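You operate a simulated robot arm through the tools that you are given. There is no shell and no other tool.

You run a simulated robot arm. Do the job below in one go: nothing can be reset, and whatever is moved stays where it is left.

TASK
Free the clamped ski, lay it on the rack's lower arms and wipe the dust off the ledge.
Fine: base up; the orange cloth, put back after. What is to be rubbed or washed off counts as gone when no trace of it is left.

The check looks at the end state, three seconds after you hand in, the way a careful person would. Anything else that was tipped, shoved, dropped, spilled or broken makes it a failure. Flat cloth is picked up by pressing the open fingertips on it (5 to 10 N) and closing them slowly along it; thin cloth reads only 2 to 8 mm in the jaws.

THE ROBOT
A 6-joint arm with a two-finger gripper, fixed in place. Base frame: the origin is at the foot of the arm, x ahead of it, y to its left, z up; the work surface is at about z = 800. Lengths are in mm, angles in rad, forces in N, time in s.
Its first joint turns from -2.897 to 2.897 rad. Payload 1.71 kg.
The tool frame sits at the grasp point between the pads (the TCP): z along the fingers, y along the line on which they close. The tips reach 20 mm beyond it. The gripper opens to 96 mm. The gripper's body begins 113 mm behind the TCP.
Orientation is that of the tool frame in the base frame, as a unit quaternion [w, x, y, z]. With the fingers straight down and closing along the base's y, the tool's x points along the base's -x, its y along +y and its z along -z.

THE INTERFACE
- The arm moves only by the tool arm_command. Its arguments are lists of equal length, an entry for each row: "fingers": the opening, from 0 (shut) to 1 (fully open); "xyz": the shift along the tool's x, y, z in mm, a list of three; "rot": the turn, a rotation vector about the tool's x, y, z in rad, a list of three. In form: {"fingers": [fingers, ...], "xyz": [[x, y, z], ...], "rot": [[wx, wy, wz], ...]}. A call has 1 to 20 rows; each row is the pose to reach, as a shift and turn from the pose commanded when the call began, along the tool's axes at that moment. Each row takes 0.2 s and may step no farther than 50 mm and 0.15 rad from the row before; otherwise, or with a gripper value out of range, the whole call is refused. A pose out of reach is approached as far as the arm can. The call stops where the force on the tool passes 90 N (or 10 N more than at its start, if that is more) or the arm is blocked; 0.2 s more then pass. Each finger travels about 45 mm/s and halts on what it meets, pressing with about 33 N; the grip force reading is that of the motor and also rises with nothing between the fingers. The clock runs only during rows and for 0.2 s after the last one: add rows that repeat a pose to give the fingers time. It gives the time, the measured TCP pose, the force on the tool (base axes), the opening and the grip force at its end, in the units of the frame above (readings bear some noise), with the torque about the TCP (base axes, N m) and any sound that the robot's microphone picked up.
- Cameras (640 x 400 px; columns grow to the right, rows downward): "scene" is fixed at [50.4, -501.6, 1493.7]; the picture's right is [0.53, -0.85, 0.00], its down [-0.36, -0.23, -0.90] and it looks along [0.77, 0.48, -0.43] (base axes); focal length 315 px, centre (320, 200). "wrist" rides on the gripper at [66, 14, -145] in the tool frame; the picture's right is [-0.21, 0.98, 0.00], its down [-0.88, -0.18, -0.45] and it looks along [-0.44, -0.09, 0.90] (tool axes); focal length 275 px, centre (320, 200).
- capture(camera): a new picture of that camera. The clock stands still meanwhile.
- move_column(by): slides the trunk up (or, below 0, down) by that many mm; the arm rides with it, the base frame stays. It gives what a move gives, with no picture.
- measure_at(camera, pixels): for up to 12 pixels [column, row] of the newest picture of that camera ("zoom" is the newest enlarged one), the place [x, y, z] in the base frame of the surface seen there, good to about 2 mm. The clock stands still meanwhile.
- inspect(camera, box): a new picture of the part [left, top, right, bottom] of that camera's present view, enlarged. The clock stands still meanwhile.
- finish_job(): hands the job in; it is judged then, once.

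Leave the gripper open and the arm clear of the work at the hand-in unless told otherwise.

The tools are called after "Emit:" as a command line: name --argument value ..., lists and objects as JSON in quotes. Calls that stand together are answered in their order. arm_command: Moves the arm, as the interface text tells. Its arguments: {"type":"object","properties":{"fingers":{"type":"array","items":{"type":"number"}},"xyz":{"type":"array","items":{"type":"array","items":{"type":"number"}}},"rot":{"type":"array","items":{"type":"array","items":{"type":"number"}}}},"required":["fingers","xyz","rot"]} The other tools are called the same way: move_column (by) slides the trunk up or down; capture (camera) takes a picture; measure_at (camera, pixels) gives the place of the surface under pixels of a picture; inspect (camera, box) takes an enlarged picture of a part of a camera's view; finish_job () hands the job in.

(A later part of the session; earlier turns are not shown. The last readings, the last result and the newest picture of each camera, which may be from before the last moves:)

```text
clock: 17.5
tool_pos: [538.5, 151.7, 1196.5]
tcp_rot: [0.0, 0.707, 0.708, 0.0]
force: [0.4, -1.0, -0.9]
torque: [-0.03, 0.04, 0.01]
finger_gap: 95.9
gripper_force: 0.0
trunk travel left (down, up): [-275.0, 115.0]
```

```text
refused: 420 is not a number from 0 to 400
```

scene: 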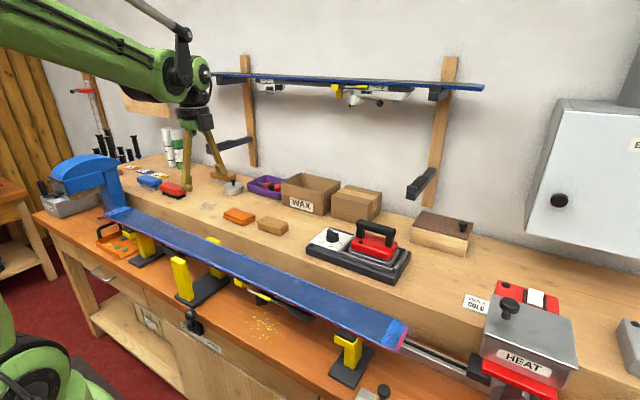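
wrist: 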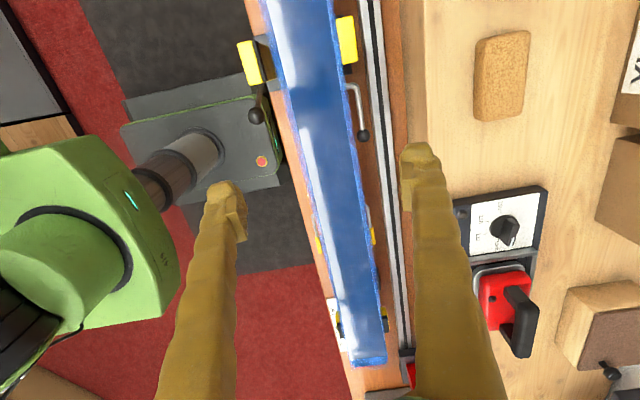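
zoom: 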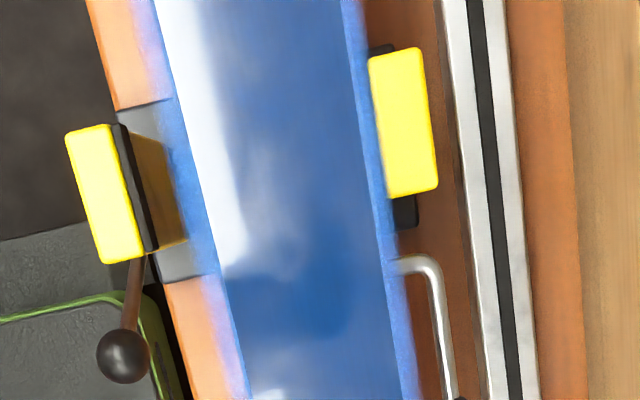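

The wrist housing extends roughly 45 mm ahead of the TCP, so placing at x≈942 should clear the upper ski's edge at 1005. Now I'll measure the things beside the ski in this zoom: the handle at back right and the posts.

Emit:
measure_at --camera "zoom" --pixels '[[430, 270], [470, 398], [410, 262], [440, 340], [350, 330], [230, 330], [200, 240], [170, 180], [400, 330], [405, 110], [95, 180], [148, 200]]'

Emit:
inspect --camera "wrist" --box '[260, 120, 460, 250]'

Emit:
measure_at --camera "zoom" --pixels '[[320, 40], [325, 90], [180, 60], [220, 200], [335, 200], [300, 300], [380, 300], [200, 250], [190, 300], [280, 60], [305, 60], [345, 275]]'

```text
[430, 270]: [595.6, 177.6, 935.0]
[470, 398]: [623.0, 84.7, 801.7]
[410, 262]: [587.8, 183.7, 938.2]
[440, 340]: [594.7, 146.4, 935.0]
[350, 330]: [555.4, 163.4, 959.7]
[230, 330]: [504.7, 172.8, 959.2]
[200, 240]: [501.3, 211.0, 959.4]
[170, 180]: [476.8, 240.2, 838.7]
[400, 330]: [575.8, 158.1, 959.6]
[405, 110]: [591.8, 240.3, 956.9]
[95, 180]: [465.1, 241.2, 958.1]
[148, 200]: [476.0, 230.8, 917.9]
```

```text
3.08 times, centred on (360, 185) of wrist
```

zoom: 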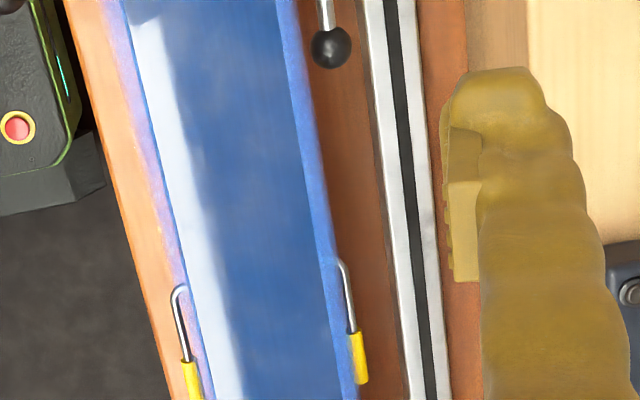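

```text
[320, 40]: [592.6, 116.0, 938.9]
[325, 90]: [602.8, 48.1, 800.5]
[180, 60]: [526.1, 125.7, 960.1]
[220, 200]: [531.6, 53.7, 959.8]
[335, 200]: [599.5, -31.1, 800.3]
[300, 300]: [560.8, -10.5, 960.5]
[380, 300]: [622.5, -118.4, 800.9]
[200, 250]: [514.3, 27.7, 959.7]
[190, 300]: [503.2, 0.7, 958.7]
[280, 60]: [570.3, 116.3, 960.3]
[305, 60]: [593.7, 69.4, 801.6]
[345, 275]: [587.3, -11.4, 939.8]
```

The back-side brake handle lies at z≈935–939 for y≈112–186, so my fingertips must stay above z≈944 there. I'll check the front side of the ski and its thickness in the scene view.

Emit:
inspect --camera "scene" --box '[200, 250, 290, 310]'

Emit:
measure_at --camera "zoom" --pixels '[[100, 120], [105, 135], [150, 150], [160, 165], [235, 185], [225, 215], [290, 240], [360, 285], [200, 190], [205, 200], [60, 105], [260, 235]]'

Emit:
inspect --camera "scene" --box '[280, 270, 360, 330]'

Emit:
inspect --camera "scene" --box '[150, 220, 230, 280]'

```text
6.67 times, centred on (245, 280) of scene
```

zoom: 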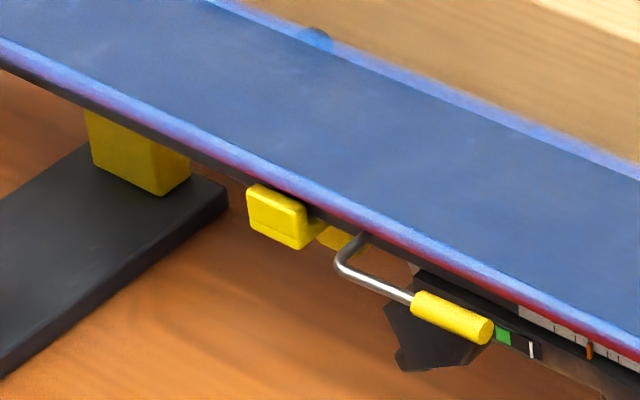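

```text
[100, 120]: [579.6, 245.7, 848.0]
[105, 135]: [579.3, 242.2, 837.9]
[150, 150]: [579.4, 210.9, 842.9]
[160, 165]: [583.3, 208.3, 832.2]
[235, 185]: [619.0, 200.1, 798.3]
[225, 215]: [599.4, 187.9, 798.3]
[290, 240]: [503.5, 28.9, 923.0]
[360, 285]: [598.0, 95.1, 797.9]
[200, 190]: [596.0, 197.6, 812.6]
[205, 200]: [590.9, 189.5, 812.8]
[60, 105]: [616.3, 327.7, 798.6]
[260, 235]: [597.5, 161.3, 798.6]
```

```text
6.67 times, centred on (320, 300) of scene
```

zoom: 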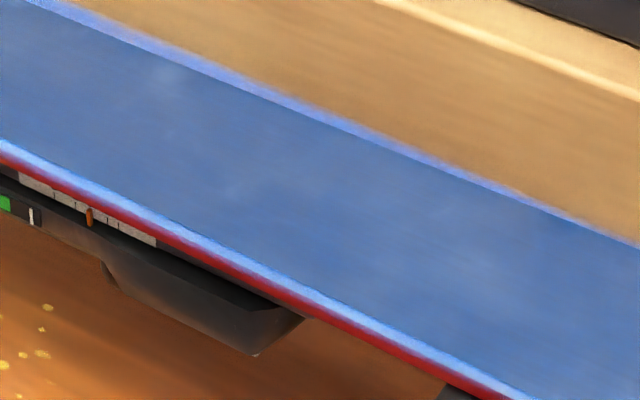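

```text
6.67 times, centred on (190, 250) of scene
```

zoom: 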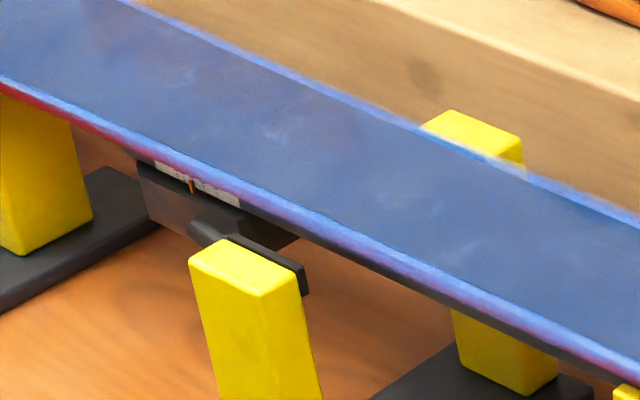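

The front side near y≈150 is clear and the ski edges are about x 501–579. I'll lower the open fingers over the ski to TCP z≈964, with tips at 944 above the handle wire.

Emit:
arm_command --fingers '[1, 1, 1, 1, 1, 1, 1]' --xyz '[[0, 1, 45], [0, 1, 90], [0, 1, 135], [0, 1, 175], [0, 1, 205], [0, 1, 215], [0, 1, 215]]' --rot '[[0, 0, 0], [0, 0, 0], [0, 0, 0], [0, 0, 0], [0, 0, 0], [0, 0, 0], [0, 0, 0]]'

Emit:
capture --camera "wrist"

Emit:
inspect --camera "scene" --box '[150, 170, 310, 290]'

```text
clock: 19.1
tool_pos: [537.8, 150.3, 982.3]
tcp_rot: [0.0, 0.706, 0.708, 0.0]
force: [0.0, 1.1, 0.2]
torque: [-0.01, 0.02, 0.0]
finger_gap: 95.7
gripper_force: 0.1
trunk travel left (down, up): [-275.0, 115.0]
```

```text
taken
```

wrist: 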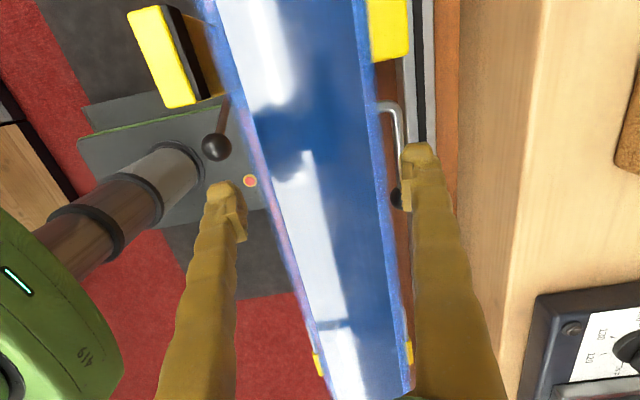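

```text
3.33 times, centred on (230, 230) of scene
```

zoom: 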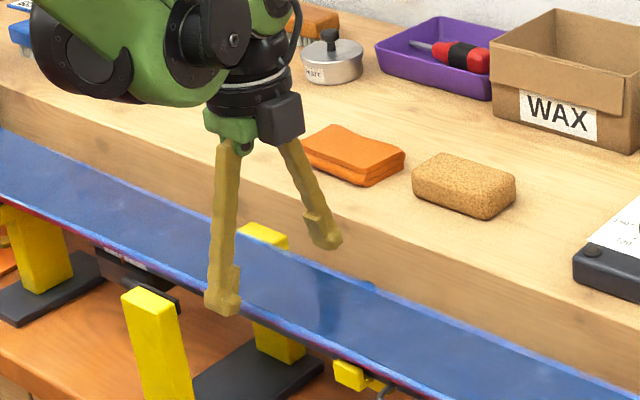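

The ski is nearly centred between the fingers, about 2 mm toward +x. I'll go down to TCP z≈965, close gently on the edges, and hold.

Emit:
arm_command --fingers '[1, 1, 1, 0.9, 0.8, 0.7, 0.6, 0.6, 0.6]' --xyz '[[0, 2, 10], [0, 2, 17], [0, 2, 17], [0, 2, 17], [0, 2, 17], [0, 2, 17], [0, 2, 17], [0, 2, 17], [0, 2, 17]]' --rot '[[0, 0, 0], [0, 0, 0], [0, 0, 0], [0, 0, 0], [0, 0, 0], [0, 0, 0], [0, 0, 0], [0, 0, 0], [0, 0, 0]]'

Emit:
capture --camera "wrist"

Emit:
inspect --camera "scene" --box '[190, 220, 290, 290]'

```text
clock: 21.1
tool_pos: [540.3, 151.7, 963.9]
tcp_rot: [0.001, 0.706, 0.708, 0.0]
force: [-6.1, -0.2, 0.0]
torque: [0.03, 0.18, -0.05]
finger_gap: 69.3
gripper_force: 33.2
trunk travel left (down, up): [-275.0, 115.0]
```

```text
taken
```

wrist: 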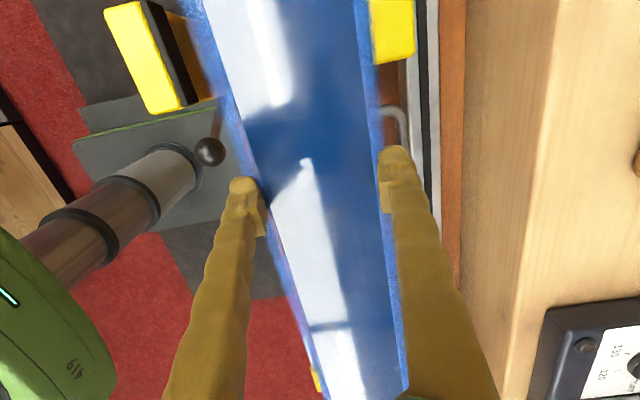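

```text
5.71 times, centred on (240, 255) of scene
```

zoom: 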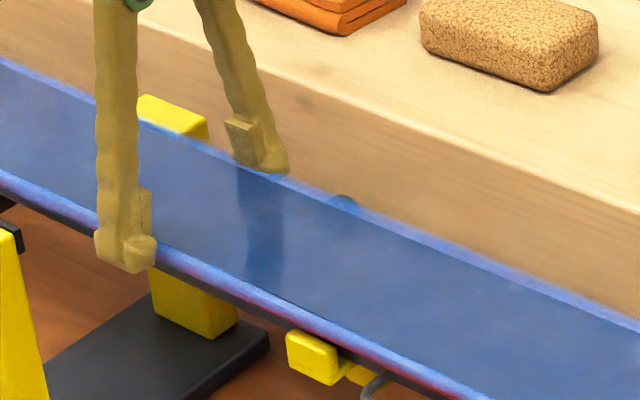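

The ski is gripped at 69 mm with 33 N. I'll lift only 5 mm and read the force and torque to find the balance point.

Emit:
arm_command --fingers '[0.6, 0.6, 0.6, 0.6]' --xyz '[[0, 0, -2], [0, 0, -4], [0, 0, -5], [0, 0, -5]]' --rot '[[0, 0, 0], [0, 0, 0], [0, 0, 0], [0, 0, 0]]'

Emit:
inspect --camera "scene" --box '[300, 280, 430, 380]'

Emit:
inspect --camera "scene" --box '[90, 195, 190, 265]'

```text
clock: 22.1
tool_pos: [540.6, 152.4, 970.5]
tcp_rot: [0.0, 0.706, 0.708, -0.001]
force: [-6.9, -1.4, -15.4]
torque: [-0.05, 0.22, 0.43]
finger_gap: 69.3
gripper_force: 33.2
trunk travel left (down, up): [-275.0, 115.0]
```

```text
4.00 times, centred on (365, 330) of scene
```

zoom: 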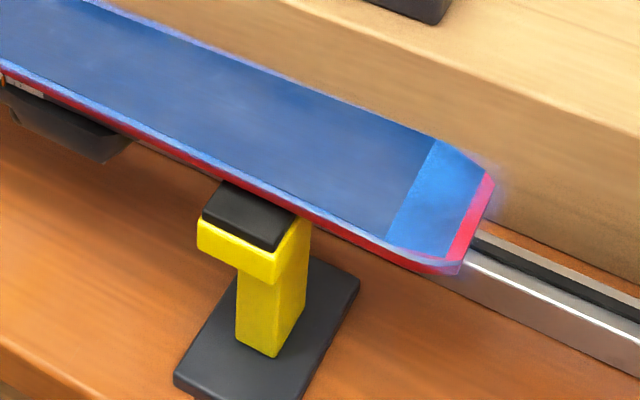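

```text
5.71 times, centred on (140, 230) of scene
```

zoom: 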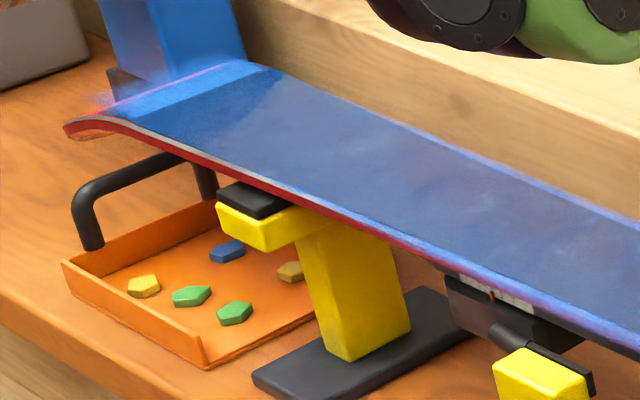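

It reads 15.4 N with a torque about x of only -0.05 N m, so I'm gripping right at the balance point. I'll lift further, slowly, and watch whether it hangs free and level.

Emit:
arm_command --fingers '[0.6, 0.6, 0.6, 0.6, 0.6, 0.6]' --xyz '[[0, 0, -10], [0, 0, -20], [0, 0, -32], [0, 0, -44], [0, 0, -50], [0, 0, -50]]' --rot '[[0, 0, 0], [0, 0, 0], [0, 0, 0], [0, 0, 0], [0, 0, 0], [0, 0, 0]]'

Emit:
capture --camera "scene"

Emit:
measure_at --camera "scene" --pixels '[[130, 200], [395, 325], [360, 310], [300, 280], [150, 210], [180, 225]]'

```text
clock: 23.5
tool_pos: [541.5, 150.8, 1018.8]
tcp_rot: [-0.001, 0.706, 0.709, -0.001]
force: [1.0, -1.0, -11.5]
torque: [0.16, 0.01, -0.04]
finger_gap: 69.1
gripper_force: 33.0
trunk travel left (down, up): [-275.0, 115.0]
```

```text
taken
```

scene: 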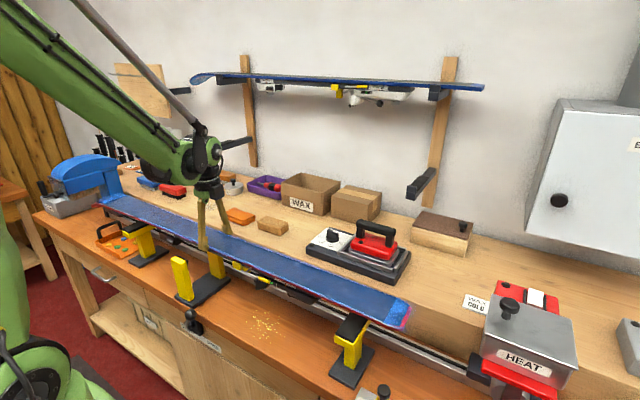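

```text
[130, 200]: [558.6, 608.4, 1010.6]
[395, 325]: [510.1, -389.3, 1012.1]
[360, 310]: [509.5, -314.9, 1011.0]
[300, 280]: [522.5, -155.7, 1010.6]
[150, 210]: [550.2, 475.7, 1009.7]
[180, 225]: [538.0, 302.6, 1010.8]
```

The ski hangs free and level at 11.5 N. Before moving to the rack I'll measure possible obstacles: the spray bottles, boxes, iron handle and wall board on the left, plus the bench support pad for the ski's thickness.

Emit:
measure_at --camera "scene" --pixels '[[168, 129], [178, 131], [182, 150], [310, 175], [325, 185], [360, 190], [372, 221], [450, 215], [465, 226], [185, 91], [150, 110], [345, 326]]'

Emit:
inspect --camera "scene" --box '[60, 40, 280, 200]'

Emit:
inspect --camera "scene" --box '[300, 270, 440, 390]'

```text
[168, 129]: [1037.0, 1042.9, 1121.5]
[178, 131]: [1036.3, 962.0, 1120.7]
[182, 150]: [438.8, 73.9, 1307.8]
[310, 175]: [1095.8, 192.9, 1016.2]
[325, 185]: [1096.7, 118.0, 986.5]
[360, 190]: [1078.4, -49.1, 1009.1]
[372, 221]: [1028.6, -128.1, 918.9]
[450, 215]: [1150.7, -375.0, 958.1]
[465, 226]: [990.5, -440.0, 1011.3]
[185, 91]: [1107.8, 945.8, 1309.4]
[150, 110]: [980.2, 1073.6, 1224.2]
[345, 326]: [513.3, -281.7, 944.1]
```

```text
2.50 times, centred on (170, 120) of scene
```

zoom: 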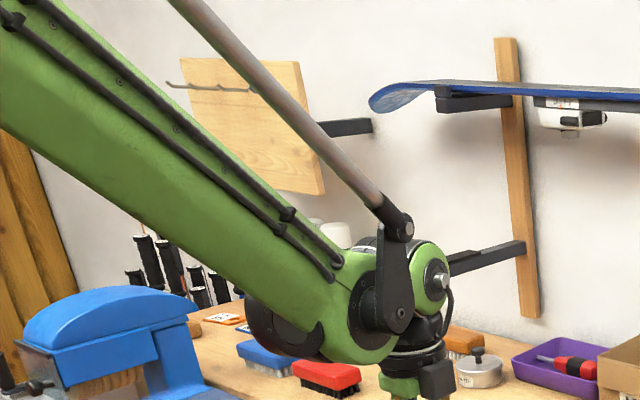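

```text
3.33 times, centred on (370, 330) of scene
```

zoom: 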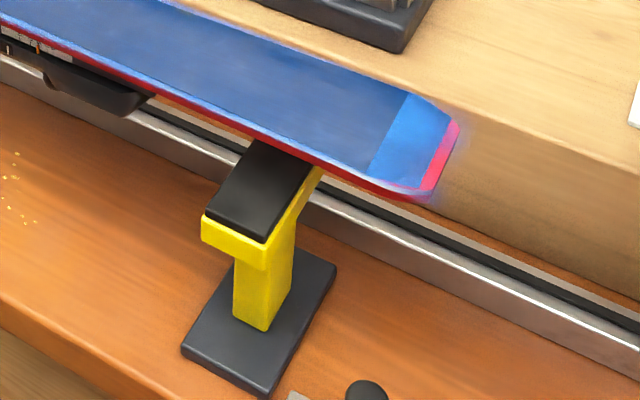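

The bench pad is at z≈944, so the ski is about 16 mm thick and its base should end at z≈1154.5, with the TCP at about 1162. Everything on the ledge is below ~1016 and the bottles are at y>930, so the path is clear. I'll lift straight up to TCP z≈1190.

Emit:
arm_command --fingers '[0.6, 0.6, 0.6, 0.6, 0.6, 0.6, 0.6, 0.6, 0.6, 0.6]' --xyz '[[0, 0, -10], [0, 0, -28], [0, 0, -48], [0, 0, -68], [0, 0, -88], [0, 0, -108], [0, 0, -130], [0, 0, -152], [0, 0, -170], [0, 0, -174]]' --rot '[[0, 0, 0], [0, 0, 0], [0, 0, 0], [0, 0, 0], [0, 0, 0], [0, 0, 0], [0, 0, 0], [0, 0, 0], [0, 0, 0], [0, 0, 0]]'

Emit:
capture --camera "scene"

Emit:
capture --camera "wrist"

```text
clock: 25.7
tool_pos: [540.0, 150.9, 1193.5]
tcp_rot: [0.0, 0.706, 0.708, -0.001]
force: [-0.3, 0.5, -11.4]
torque: [0.1, 0.0, -0.04]
finger_gap: 68.9
gripper_force: 33.3
trunk travel left (down, up): [-275.0, 115.0]
```

```text
taken
```

scene: 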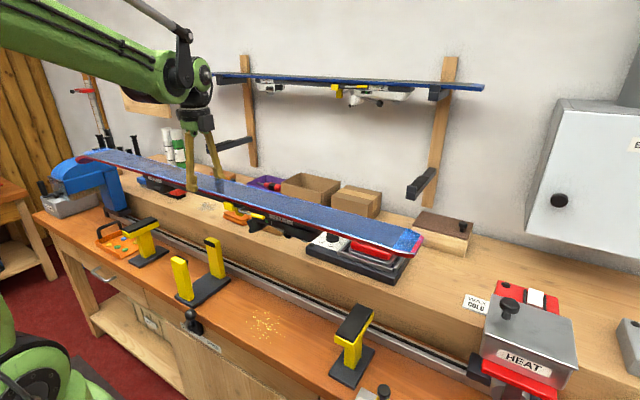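

```text
taken
```

wrist: 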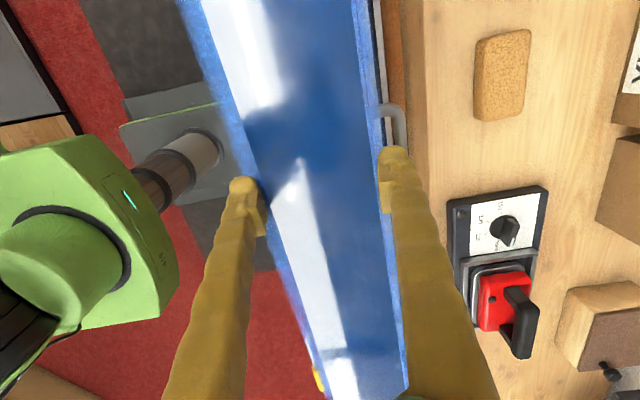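

The ski is level at base z≈1185 with a steady 11.4 N. I'll check the height of the blue machine under the tip and the exact ski edges before moving forward.

Emit:
measure_at --camera "scene" --pixels '[[70, 170], [78, 165], [100, 178], [85, 158], [95, 155], [415, 240], [405, 250], [380, 240], [160, 172], [165, 184], [360, 215], [130, 160]]'

```text
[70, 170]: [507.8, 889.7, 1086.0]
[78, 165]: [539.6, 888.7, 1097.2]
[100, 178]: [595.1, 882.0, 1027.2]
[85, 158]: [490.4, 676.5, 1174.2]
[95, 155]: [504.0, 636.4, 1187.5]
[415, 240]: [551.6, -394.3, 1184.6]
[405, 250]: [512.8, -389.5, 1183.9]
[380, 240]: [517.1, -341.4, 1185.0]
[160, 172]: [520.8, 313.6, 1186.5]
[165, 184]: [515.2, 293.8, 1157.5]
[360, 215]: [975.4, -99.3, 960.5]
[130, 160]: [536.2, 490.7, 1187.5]
```

The machine is at y>880, clear of the tip at ~785. I'll move forward along +x in gentle steps to x≈800 first.

Emit:
arm_command --fingers '[0.6, 0.6, 0.6, 0.6, 0.6, 0.6, 0.6, 0.6, 0.6, 0.6, 0.6, 0.6, 0.6, 0.6, 0.6]' --xyz '[[0, 6, 0], [0, 18, 0], [0, 36, 0], [0, 56, 0], [0, 76, 0], [0, 96, 0], [0, 116, 0], [0, 136, 0], [0, 158, 0], [0, 180, 0], [0, 202, 0], [0, 224, 0], [0, 242, 0], [0, 254, 0], [0, 260, 0]]' --rot '[[0, 0, 0], [0, 0, 0], [0, 0, 0], [0, 0, 0], [0, 0, 0], [0, 0, 0], [0, 0, 0], [0, 0, 0], [0, 0, 0], [0, 0, 0], [0, 0, 0], [0, 0, 0], [0, 0, 0], [0, 0, 0], [0, 0, 0]]'

Emit:
capture --camera "scene"

Emit:
capture --camera "wrist"

```text
clock: 28.9
tool_pos: [802.1, 152.0, 1192.3]
tcp_rot: [-0.001, 0.706, 0.708, 0.0]
force: [-0.2, -0.1, -12.4]
torque: [0.13, 0.04, 0.03]
finger_gap: 68.9
gripper_force: 32.9
trunk travel left (down, up): [-275.0, 115.0]
```

```text
taken
```

scene: 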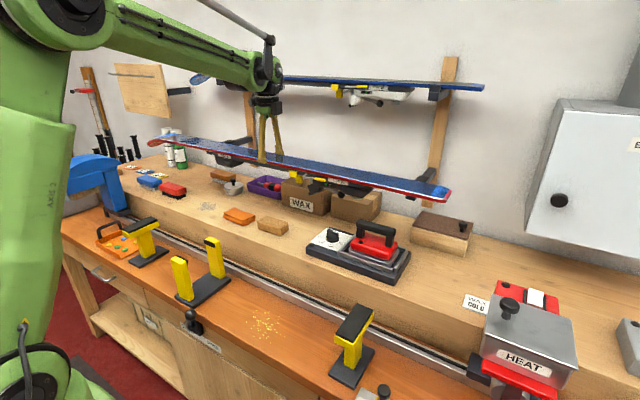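

```text
taken
```

wrist: 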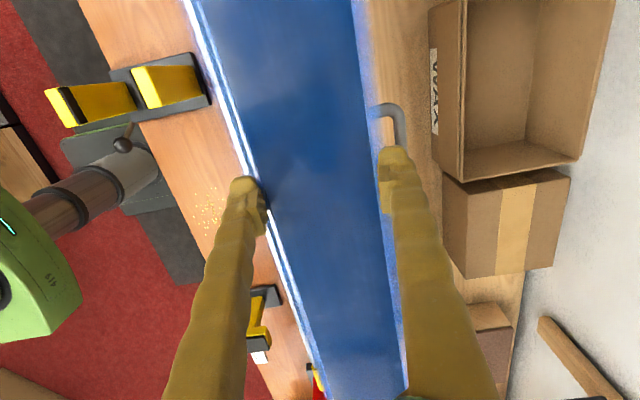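

The ski is at x≈802, level and stable. I'll measure the wrist's foremost points and the ski's edges at the arm stations to set the final approach.

Emit:
inspect --camera "scene" --box '[220, 30, 320, 170]'

Emit:
measure_at --camera "scene" --pixels '[[281, 66], [281, 76], [279, 90], [283, 100], [270, 60], [278, 110], [430, 193], [415, 190], [425, 183], [440, 192], [185, 147], [190, 140]]'

Emit:
inspect --camera "scene" --box '[380, 140, 480, 220]'

```text
2.86 times, centred on (270, 100) of scene
```

zoom: 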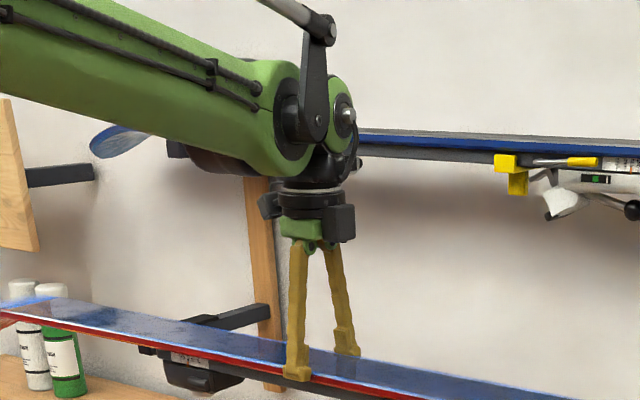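

```text
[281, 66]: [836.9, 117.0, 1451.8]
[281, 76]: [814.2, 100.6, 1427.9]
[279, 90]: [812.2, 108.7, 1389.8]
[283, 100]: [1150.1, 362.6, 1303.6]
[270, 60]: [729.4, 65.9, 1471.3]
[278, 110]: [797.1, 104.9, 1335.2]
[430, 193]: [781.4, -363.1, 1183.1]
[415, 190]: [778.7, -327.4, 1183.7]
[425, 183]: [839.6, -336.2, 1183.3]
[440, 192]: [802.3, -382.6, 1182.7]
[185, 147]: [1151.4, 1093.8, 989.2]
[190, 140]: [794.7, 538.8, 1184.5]
```

```text
5.00 times, centred on (430, 180) of scene
```

zoom: 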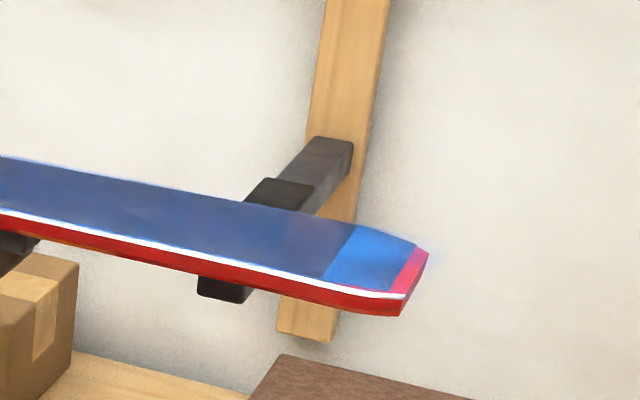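

The wrist front is about 35–45 mm ahead of the TCP, and the ski bottom at about 1168 clears the lip at 1151. I'll move on slowly to x≈942.

Emit:
arm_command --fingers '[0.6, 0.6, 0.6, 0.6, 0.6, 0.6, 0.6, 0.6, 0.6, 0.6, 0.6]' --xyz '[[0, 6, 0], [0, 18, 0], [0, 34, 0], [0, 50, 0], [0, 66, 0], [0, 82, 0], [0, 98, 0], [0, 114, 0], [0, 128, 0], [0, 137, 0], [0, 140, 0]]' --rot '[[0, 0, 0], [0, 0, 0], [0, 0, 0], [0, 0, 0], [0, 0, 0], [0, 0, 0], [0, 0, 0], [0, 0, 0], [0, 0, 0], [0, 0, 0], [0, 0, 0]]'

Emit:
capture --camera "scene"

Emit:
capture --camera "wrist"

Emit:
inspect --camera "scene" --box '[390, 140, 490, 220]'

Emit:
inspect --camera "scene" --box '[180, 40, 340, 170]'

```text
clock: 31.3
tool_pos: [942.2, 153.2, 1191.9]
tcp_rot: [-0.001, 0.706, 0.708, 0.0]
force: [-0.2, -0.1, -11.6]
torque: [0.14, -0.01, 0.04]
finger_gap: 69.1
gripper_force: 33.1
trunk travel left (down, up): [-275.0, 115.0]
```

```text
taken
```

scene: 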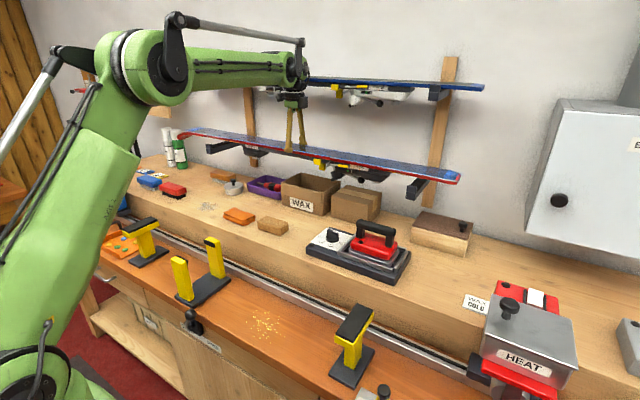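

```text
taken
```

wrist: 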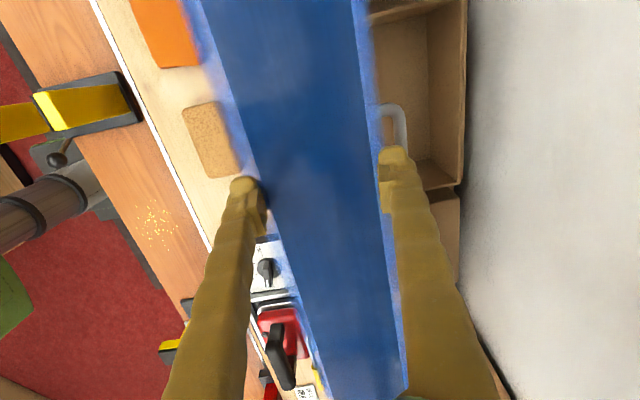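

```text
5.00 times, centred on (440, 180) of scene
```

zoom: 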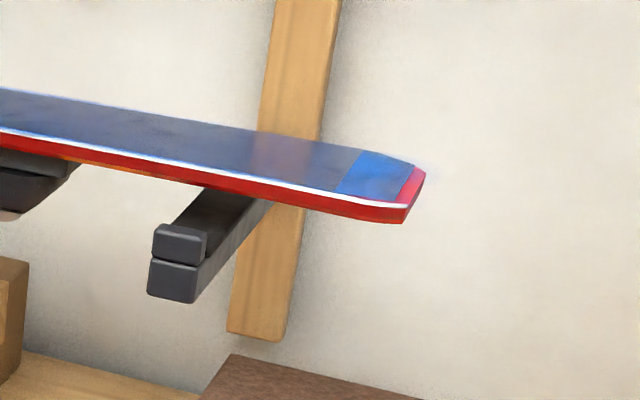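

```text
3.08 times, centred on (260, 105) of scene
```

zoom: 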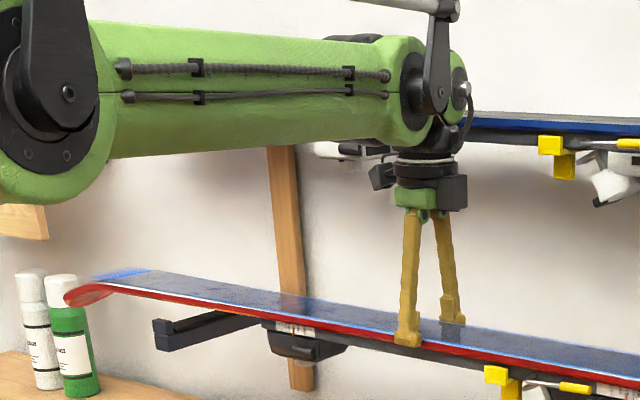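

The ski is above the pads. I'll measure the ski's front and rear edges near the two arms to check that it clears the lip (x<890) and stays over the pad.

Emit:
inspect --camera "scene" --box '[390, 140, 490, 220]'

Emit:
measure_at --camera "zoom" --pixels '[[250, 180], [250, 190], [252, 176], [200, 170], [200, 182], [300, 188], [270, 134], [300, 140], [240, 128], [390, 200], [400, 165], [340, 150]]'

Emit:
inspect --camera "scene" --box '[175, 110, 275, 170]'

Emit:
measure_at --camera "zoom" --pixels '[[210, 155], [212, 165], [215, 148], [220, 130], [225, 120], [260, 172], [262, 180], [300, 150], [150, 140], [150, 150], [160, 110], [350, 150]]'

```text
5.00 times, centred on (440, 180) of scene
```

zoom: 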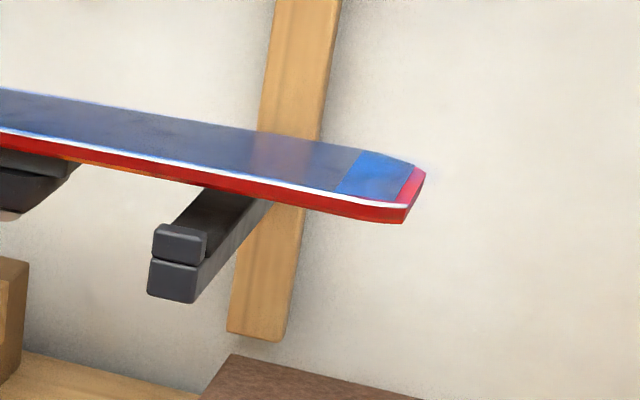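

```text
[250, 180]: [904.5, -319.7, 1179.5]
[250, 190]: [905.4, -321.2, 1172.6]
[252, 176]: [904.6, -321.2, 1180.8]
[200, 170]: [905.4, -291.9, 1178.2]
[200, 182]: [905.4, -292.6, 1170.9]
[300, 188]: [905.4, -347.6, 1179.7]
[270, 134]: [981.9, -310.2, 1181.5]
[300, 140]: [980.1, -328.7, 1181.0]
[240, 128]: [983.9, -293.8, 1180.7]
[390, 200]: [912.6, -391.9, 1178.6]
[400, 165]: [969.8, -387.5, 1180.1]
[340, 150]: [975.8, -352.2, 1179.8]
```

```text
6.40 times, centred on (225, 140) of scene
```

zoom: 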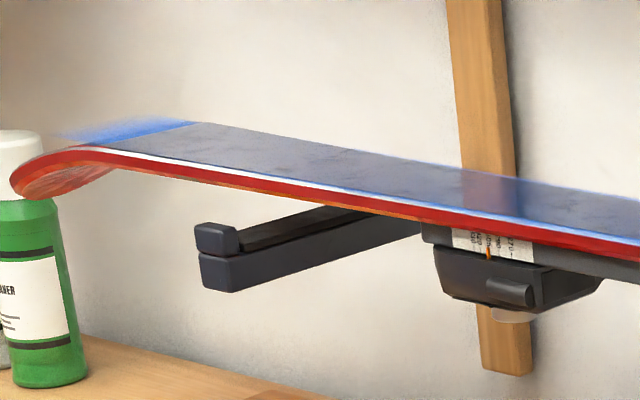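

```text
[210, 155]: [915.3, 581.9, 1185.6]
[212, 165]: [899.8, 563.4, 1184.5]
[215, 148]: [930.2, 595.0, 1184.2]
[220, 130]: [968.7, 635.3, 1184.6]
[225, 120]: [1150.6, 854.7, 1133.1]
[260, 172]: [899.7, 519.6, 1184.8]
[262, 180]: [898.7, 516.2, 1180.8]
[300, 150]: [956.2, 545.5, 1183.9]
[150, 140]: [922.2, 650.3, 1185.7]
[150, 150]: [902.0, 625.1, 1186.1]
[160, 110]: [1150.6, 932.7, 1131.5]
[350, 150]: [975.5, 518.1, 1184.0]
```

Front edges are at x≈898–905 and rear edges at 984–990, all inside the pad zone of 890–1005. I'll lower by 20 mm first and then approach contact in small steps.

Emit:
arm_command --fingers '[0.6, 0.6, 0.6, 0.6, 0.6, 0.6]' --xyz '[[0, 0, 4], [0, 0, 8], [0, 0, 13], [0, 0, 17], [0, 0, 20], [0, 0, 20]]' --rot '[[0, 0, 0], [0, 0, 0], [0, 0, 0], [0, 0, 0], [0, 0, 0], [0, 0, 0]]'

Emit:
arm_command --fingers '[0.6, 0.6, 0.6]' --xyz '[[0, 0, 2], [0, 0, 4], [0, 0, 4]]' --rot '[[0, 0, 0], [0, 0, 0], [0, 0, 0]]'

```text
clock: 32.7
tool_pos: [942.9, 153.1, 1172.1]
tcp_rot: [0.0, 0.706, 0.708, 0.0]
force: [1.2, -0.2, -11.7]
torque: [0.14, 0.0, 0.01]
finger_gap: 69.3
gripper_force: 33.6
trunk travel left (down, up): [-275.0, 115.0]
```

```text
clock: 33.5
tool_pos: [941.4, 153.4, 1168.9]
tcp_rot: [0.0, 0.706, 0.708, 0.0]
force: [-0.3, -0.2, -12.0]
torque: [0.16, 0.0, 0.0]
finger_gap: 69.3
gripper_force: 33.1
trunk travel left (down, up): [-275.0, 115.0]
```

No contact yet at TCP z≈1168.9. I'll continue in 2 mm steps.

Emit:
arm_command --fingers '[0.6, 0.6, 0.6]' --xyz '[[0, 0, 1.5], [0, 0, 3], [0, 0, 3]]' --rot '[[0, 0, 0], [0, 0, 0], [0, 0, 0]]'

Emit:
arm_command --fingers '[0.6, 0.6, 0.6]' --xyz '[[0, 0, 1], [0, 0, 2], [0, 0, 2]]' --rot '[[0, 0, 0], [0, 0, 0], [0, 0, 0]]'

Emit:
inspect --camera "scene" --box '[390, 150, 490, 220]'

Emit:
inspect --camera "scene" --box '[175, 110, 275, 170]'

```text
clock: 34.3
tool_pos: [941.8, 152.3, 1165.5]
tcp_rot: [-0.001, 0.706, 0.708, -0.001]
force: [0.1, 0.5, -10.9]
torque: [0.16, 0.02, -0.01]
finger_gap: 69.2
gripper_force: 33.5
trunk travel left (down, up): [-275.0, 115.0]
```

```text
clock: 35.1
tool_pos: [941.8, 152.4, 1164.5]
tcp_rot: [-0.001, 0.706, 0.708, 0.0]
force: [0.5, -0.3, -11.4]
torque: [0.15, -0.01, 0.02]
finger_gap: 69.2
gripper_force: 33.2
trunk travel left (down, up): [-275.0, 115.0]
```

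```text
5.71 times, centred on (440, 185) of scene
```

zoom: 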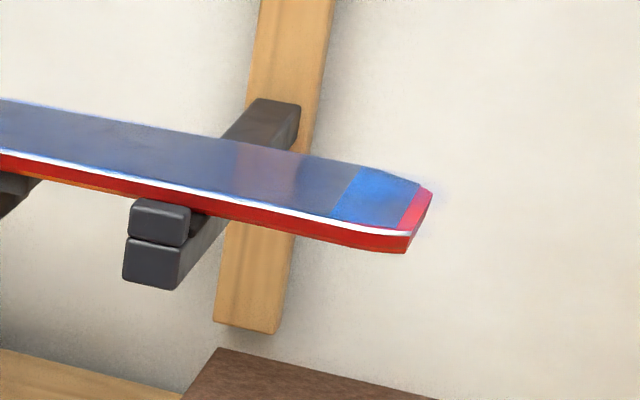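

```text
6.40 times, centred on (225, 140) of scene
```

zoom: 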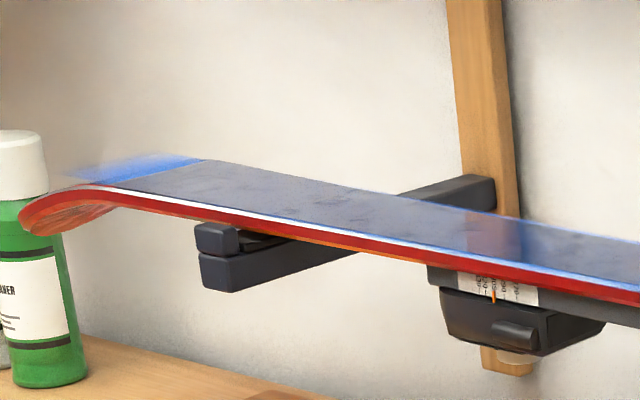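

Still carrying the full 11 N, and the ski is a few mm above the pads. I'll keep lowering in small steps.

Emit:
arm_command --fingers '[0.6, 0.6, 0.6]' --xyz '[[0, 0, 1], [0, 0, 2], [0, 0, 2]]' --rot '[[0, 0, 0], [0, 0, 0], [0, 0, 0]]'

Emit:
arm_command --fingers '[0.6, 0.6, 0.6]' --xyz '[[0, 0, 1], [0, 0, 2], [0, 0, 2]]' --rot '[[0, 0, 0], [0, 0, 0], [0, 0, 0]]'

```text
clock: 35.9
tool_pos: [942.4, 152.4, 1163.1]
tcp_rot: [0.0, 0.706, 0.708, -0.001]
force: [0.0, -1.2, -10.5]
torque: [-0.65, -0.1, -0.09]
finger_gap: 69.1
gripper_force: 33.0
trunk travel left (down, up): [-275.0, 115.0]
```

```text
clock: 36.7
tool_pos: [940.8, 153.0, 1161.3]
tcp_rot: [0.0, 0.706, 0.709, 0.0]
force: [14.1, 1.4, 16.5]
torque: [0.08, 0.01, 0.07]
finger_gap: 68.9
gripper_force: 32.7
trunk travel left (down, up): [-275.0, 115.0]
```

Both arms now carry the ski (+16.5 N up on the tool). I'll ease up 1 mm to relax the force and open the fingers slowly.

Emit:
arm_command --fingers '[0.6, 0.6, 0.75, 0.78, 0.82, 0.86, 0.9, 0.95, 0.95]' --xyz '[[0, 0, -1], [0, 0, -1], [0, 0, -1], [0, 0, -1], [0, 0, -1], [0, 0, -1], [0, 0, -1], [0, 0, -1], [0, 0, -1]]' --rot '[[0, 0, 0], [0, 0, 0], [0, 0, 0], [0, 0, 0], [0, 0, 0], [0, 0, 0], [0, 0, 0], [0, 0, 0], [0, 0, 0]]'

Emit:
capture --camera "scene"

Emit:
capture --camera "wrist"

Emit:
inspect --camera "scene" --box '[390, 150, 490, 220]'

Emit:
inspect --camera "scene" --box '[175, 110, 275, 170]'

Emit:
inspect --camera "scene" --box '[250, 40, 350, 180]'

```text
clock: 38.7
tool_pos: [941.4, 152.6, 1161.5]
tcp_rot: [0.001, 0.706, 0.708, 0.0]
force: [-0.1, 0.6, -0.3]
torque: [0.0, 0.0, 0.01]
finger_gap: 91.2
gripper_force: 0.1
trunk travel left (down, up): [-275.0, 115.0]
```

```text
taken
```

scene: 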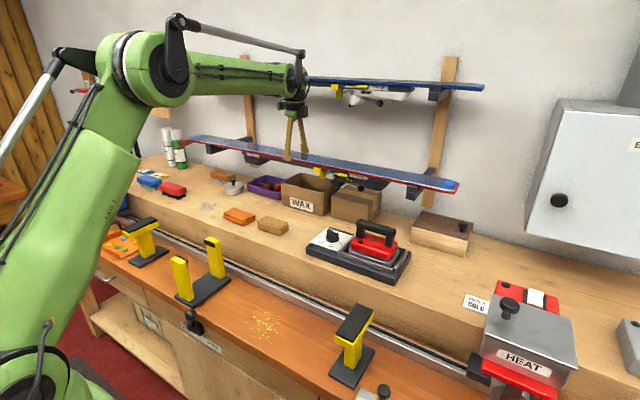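

```text
taken
```

wrist: 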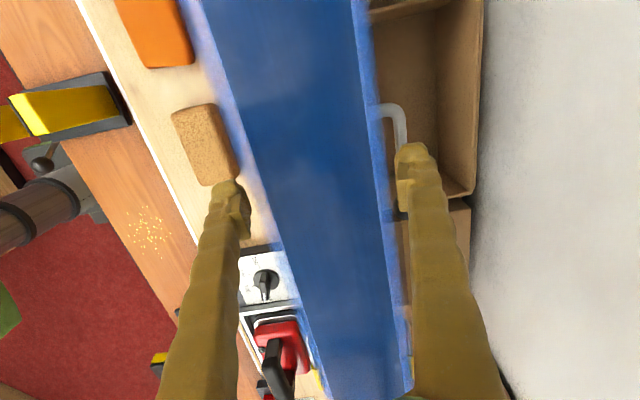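

```text
5.71 times, centred on (440, 185) of scene
```

zoom: 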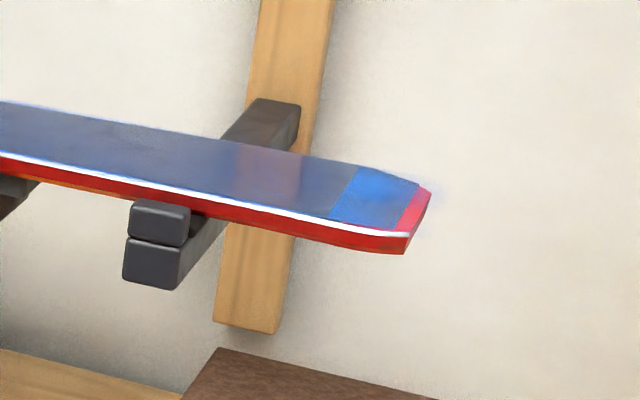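

```text
6.40 times, centred on (225, 140) of scene
```

zoom: 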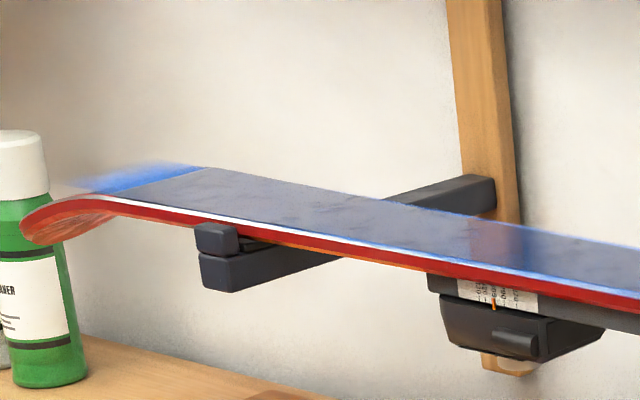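

```text
2.86 times, centred on (300, 110) of scene
```

zoom: 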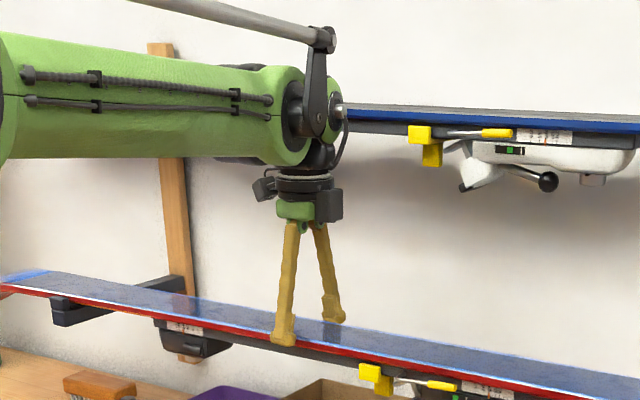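

The ski rests behind both lips, base up, with zero load on the gripper. I'll rise 30 mm straight up so the tips clear the ski base, then retreat toward -x.

Emit:
arm_command --fingers '[0.95, 0.95, 0.95, 0.95, 0.95, 0.95, 0.95, 0.95, 0.95, 0.95, 0.95, 0.95]' --xyz '[[0, 0, -8], [0, 0, -18], [0, 0, -32], [0, -10, -32], [0, -35, -32], [0, -65, -32], [0, -95, -32], [0, -130, -32], [0, -165, -32], [0, -200, -32], [0, -235, -32], [0, -250, -32]]' --rot '[[0, 0, 0], [0, 0, 0], [0, 0, 0], [0, 0, 0], [0, 0, 0], [0, 0, 0], [0, 0, 0], [0, 0, 0], [0, 0, 0], [0, 0, 0], [0, 0, 0], [0, 0, 0]]'

Emit:
capture --camera "scene"

Emit:
capture --camera "wrist"

Emit:
inspect --camera "scene" --box '[170, 160, 330, 260]'

```text
clock: 41.3
tool_pos: [689.6, 151.5, 1194.3]
tcp_rot: [0.0, 0.706, 0.708, -0.001]
force: [0.0, -0.3, 0.0]
torque: [0.02, -0.01, -0.01]
finger_gap: 91.3
gripper_force: 0.1
trunk travel left (down, up): [-275.0, 115.0]
```

```text
taken
```

scene: 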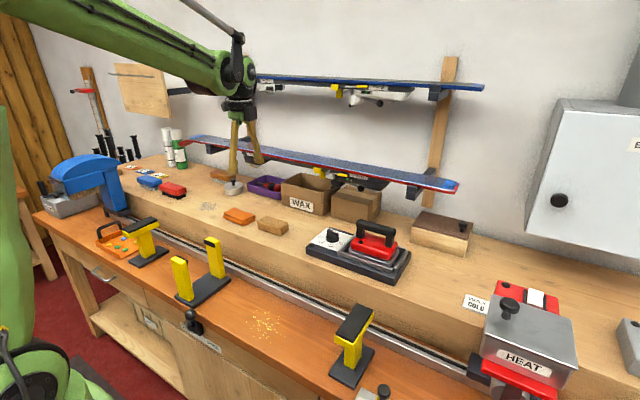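

```text
taken
```

wrist: 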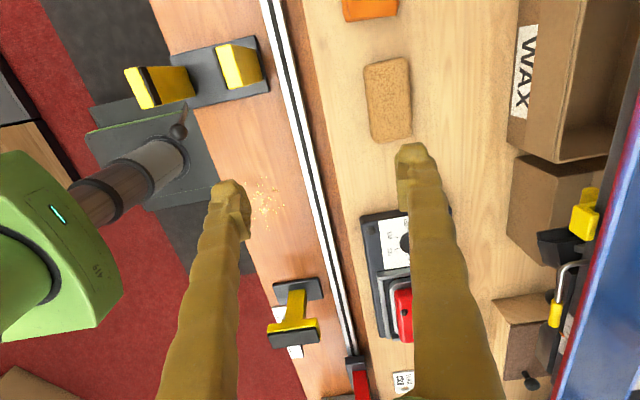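

```text
4.00 times, centred on (250, 210) of scene
```

zoom: 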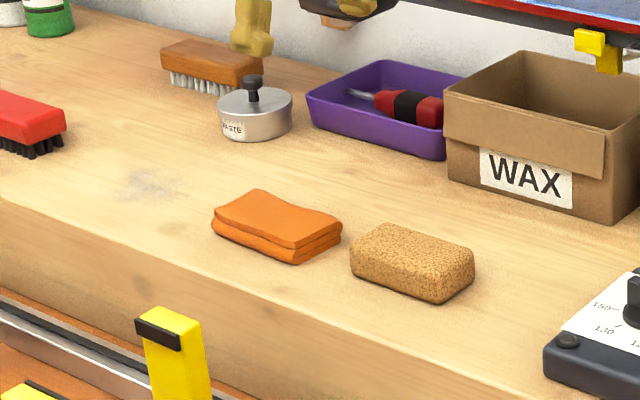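

The ski lies on the lower rack arms. Next I'll move to about (785, 410, 1170) to look down on the cloth and the dust with the wrist camera.

Emit:
arm_command --fingers '[1, 1, 1, 1, 1, 1, 1, 1, 1]' --xyz '[[30, 12, 3], [62, 24, 6], [95, 36, 9], [128, 48, 12], [161, 60, 15], [194, 72, 18], [227, 84, 21], [260, 95, 24], [260, 95, 24]]' --rot '[[0, 0, 0], [0, 0, 0], [0, 0, 0], [0, 0, 0], [0, 0, 0], [0, 0, 0], [0, 0, 0], [0, 0, 0], [0, 0, 0]]'

Emit:
capture --camera "wrist"

Emit:
capture --camera "scene"

```text
clock: 43.3
tool_pos: [786.4, 412.6, 1168.1]
tcp_rot: [0.0, 0.706, 0.708, -0.001]
force: [0.3, 0.1, -0.2]
torque: [-0.05, 0.01, 0.02]
finger_gap: 95.9
gripper_force: 0.1
trunk travel left (down, up): [-275.0, 115.0]
```

```text
taken
```

wrist: 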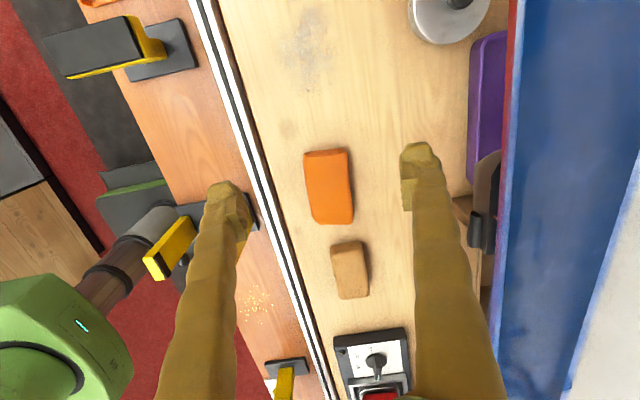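

```text
taken
```

scene: 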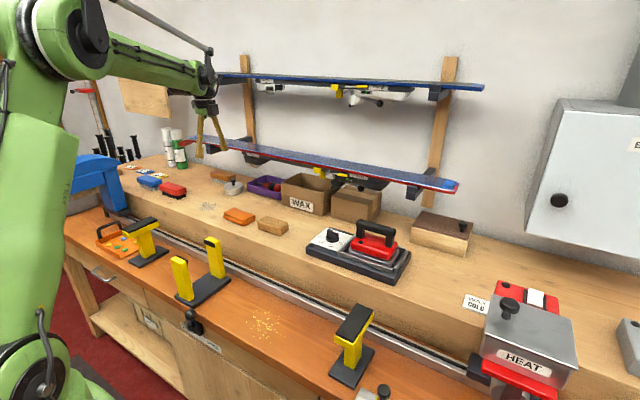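

The cloth shows at (328,187) and the dust patch at (308,52) in the wrist picture. I'll enlarge both and measure.

Emit:
inspect --camera "wrist" --box '[280, 130, 380, 240]'

Emit:
measure_at --camera "wrist" --pixels '[[306, 154], [346, 150], [313, 221], [352, 217], [328, 187], [320, 165], [338, 205], [334, 245], [362, 245], [295, 190], [400, 100], [340, 175]]'

Emit:
inspect --camera "wrist" --box '[240, 0, 400, 150]'

Emit:
measure_at --camera "wrist" --pixels '[[308, 52], [282, 45], [335, 45], [300, 20], [320, 15], [305, 90], [288, 125], [330, 65], [310, 5], [435, 20], [245, 20], [270, 120]]'

```text
3.64 times, centred on (330, 185) of wrist
```

zoom: 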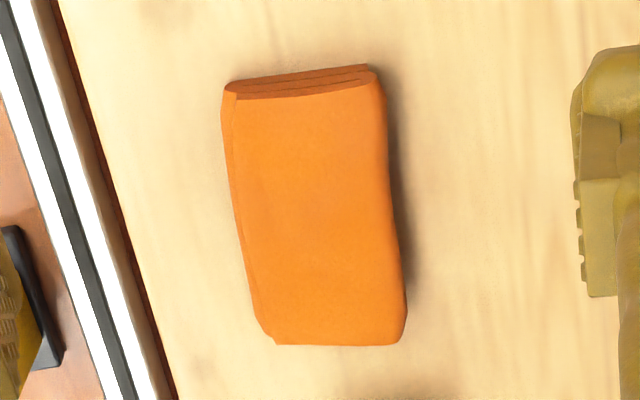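

```text
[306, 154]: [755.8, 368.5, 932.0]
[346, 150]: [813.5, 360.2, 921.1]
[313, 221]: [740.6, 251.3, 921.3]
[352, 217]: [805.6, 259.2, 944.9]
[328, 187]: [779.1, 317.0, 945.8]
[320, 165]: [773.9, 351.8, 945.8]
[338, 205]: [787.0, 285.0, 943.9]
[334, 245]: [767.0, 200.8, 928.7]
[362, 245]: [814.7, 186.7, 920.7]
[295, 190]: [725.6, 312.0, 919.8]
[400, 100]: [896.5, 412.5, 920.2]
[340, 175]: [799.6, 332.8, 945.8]
```

```text
2.67 times, centred on (320, 75) of wrist
```

zoom: 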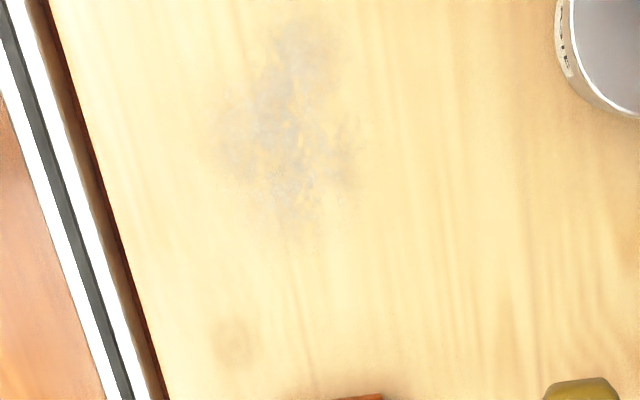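

```text
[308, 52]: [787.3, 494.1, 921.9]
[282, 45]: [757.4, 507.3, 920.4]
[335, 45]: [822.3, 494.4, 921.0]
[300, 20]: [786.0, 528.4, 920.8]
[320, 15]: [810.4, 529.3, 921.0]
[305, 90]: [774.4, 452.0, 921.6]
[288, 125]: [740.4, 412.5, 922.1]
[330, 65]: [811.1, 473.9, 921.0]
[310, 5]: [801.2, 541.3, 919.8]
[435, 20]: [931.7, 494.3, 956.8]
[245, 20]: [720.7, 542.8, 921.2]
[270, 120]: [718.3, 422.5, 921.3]
```

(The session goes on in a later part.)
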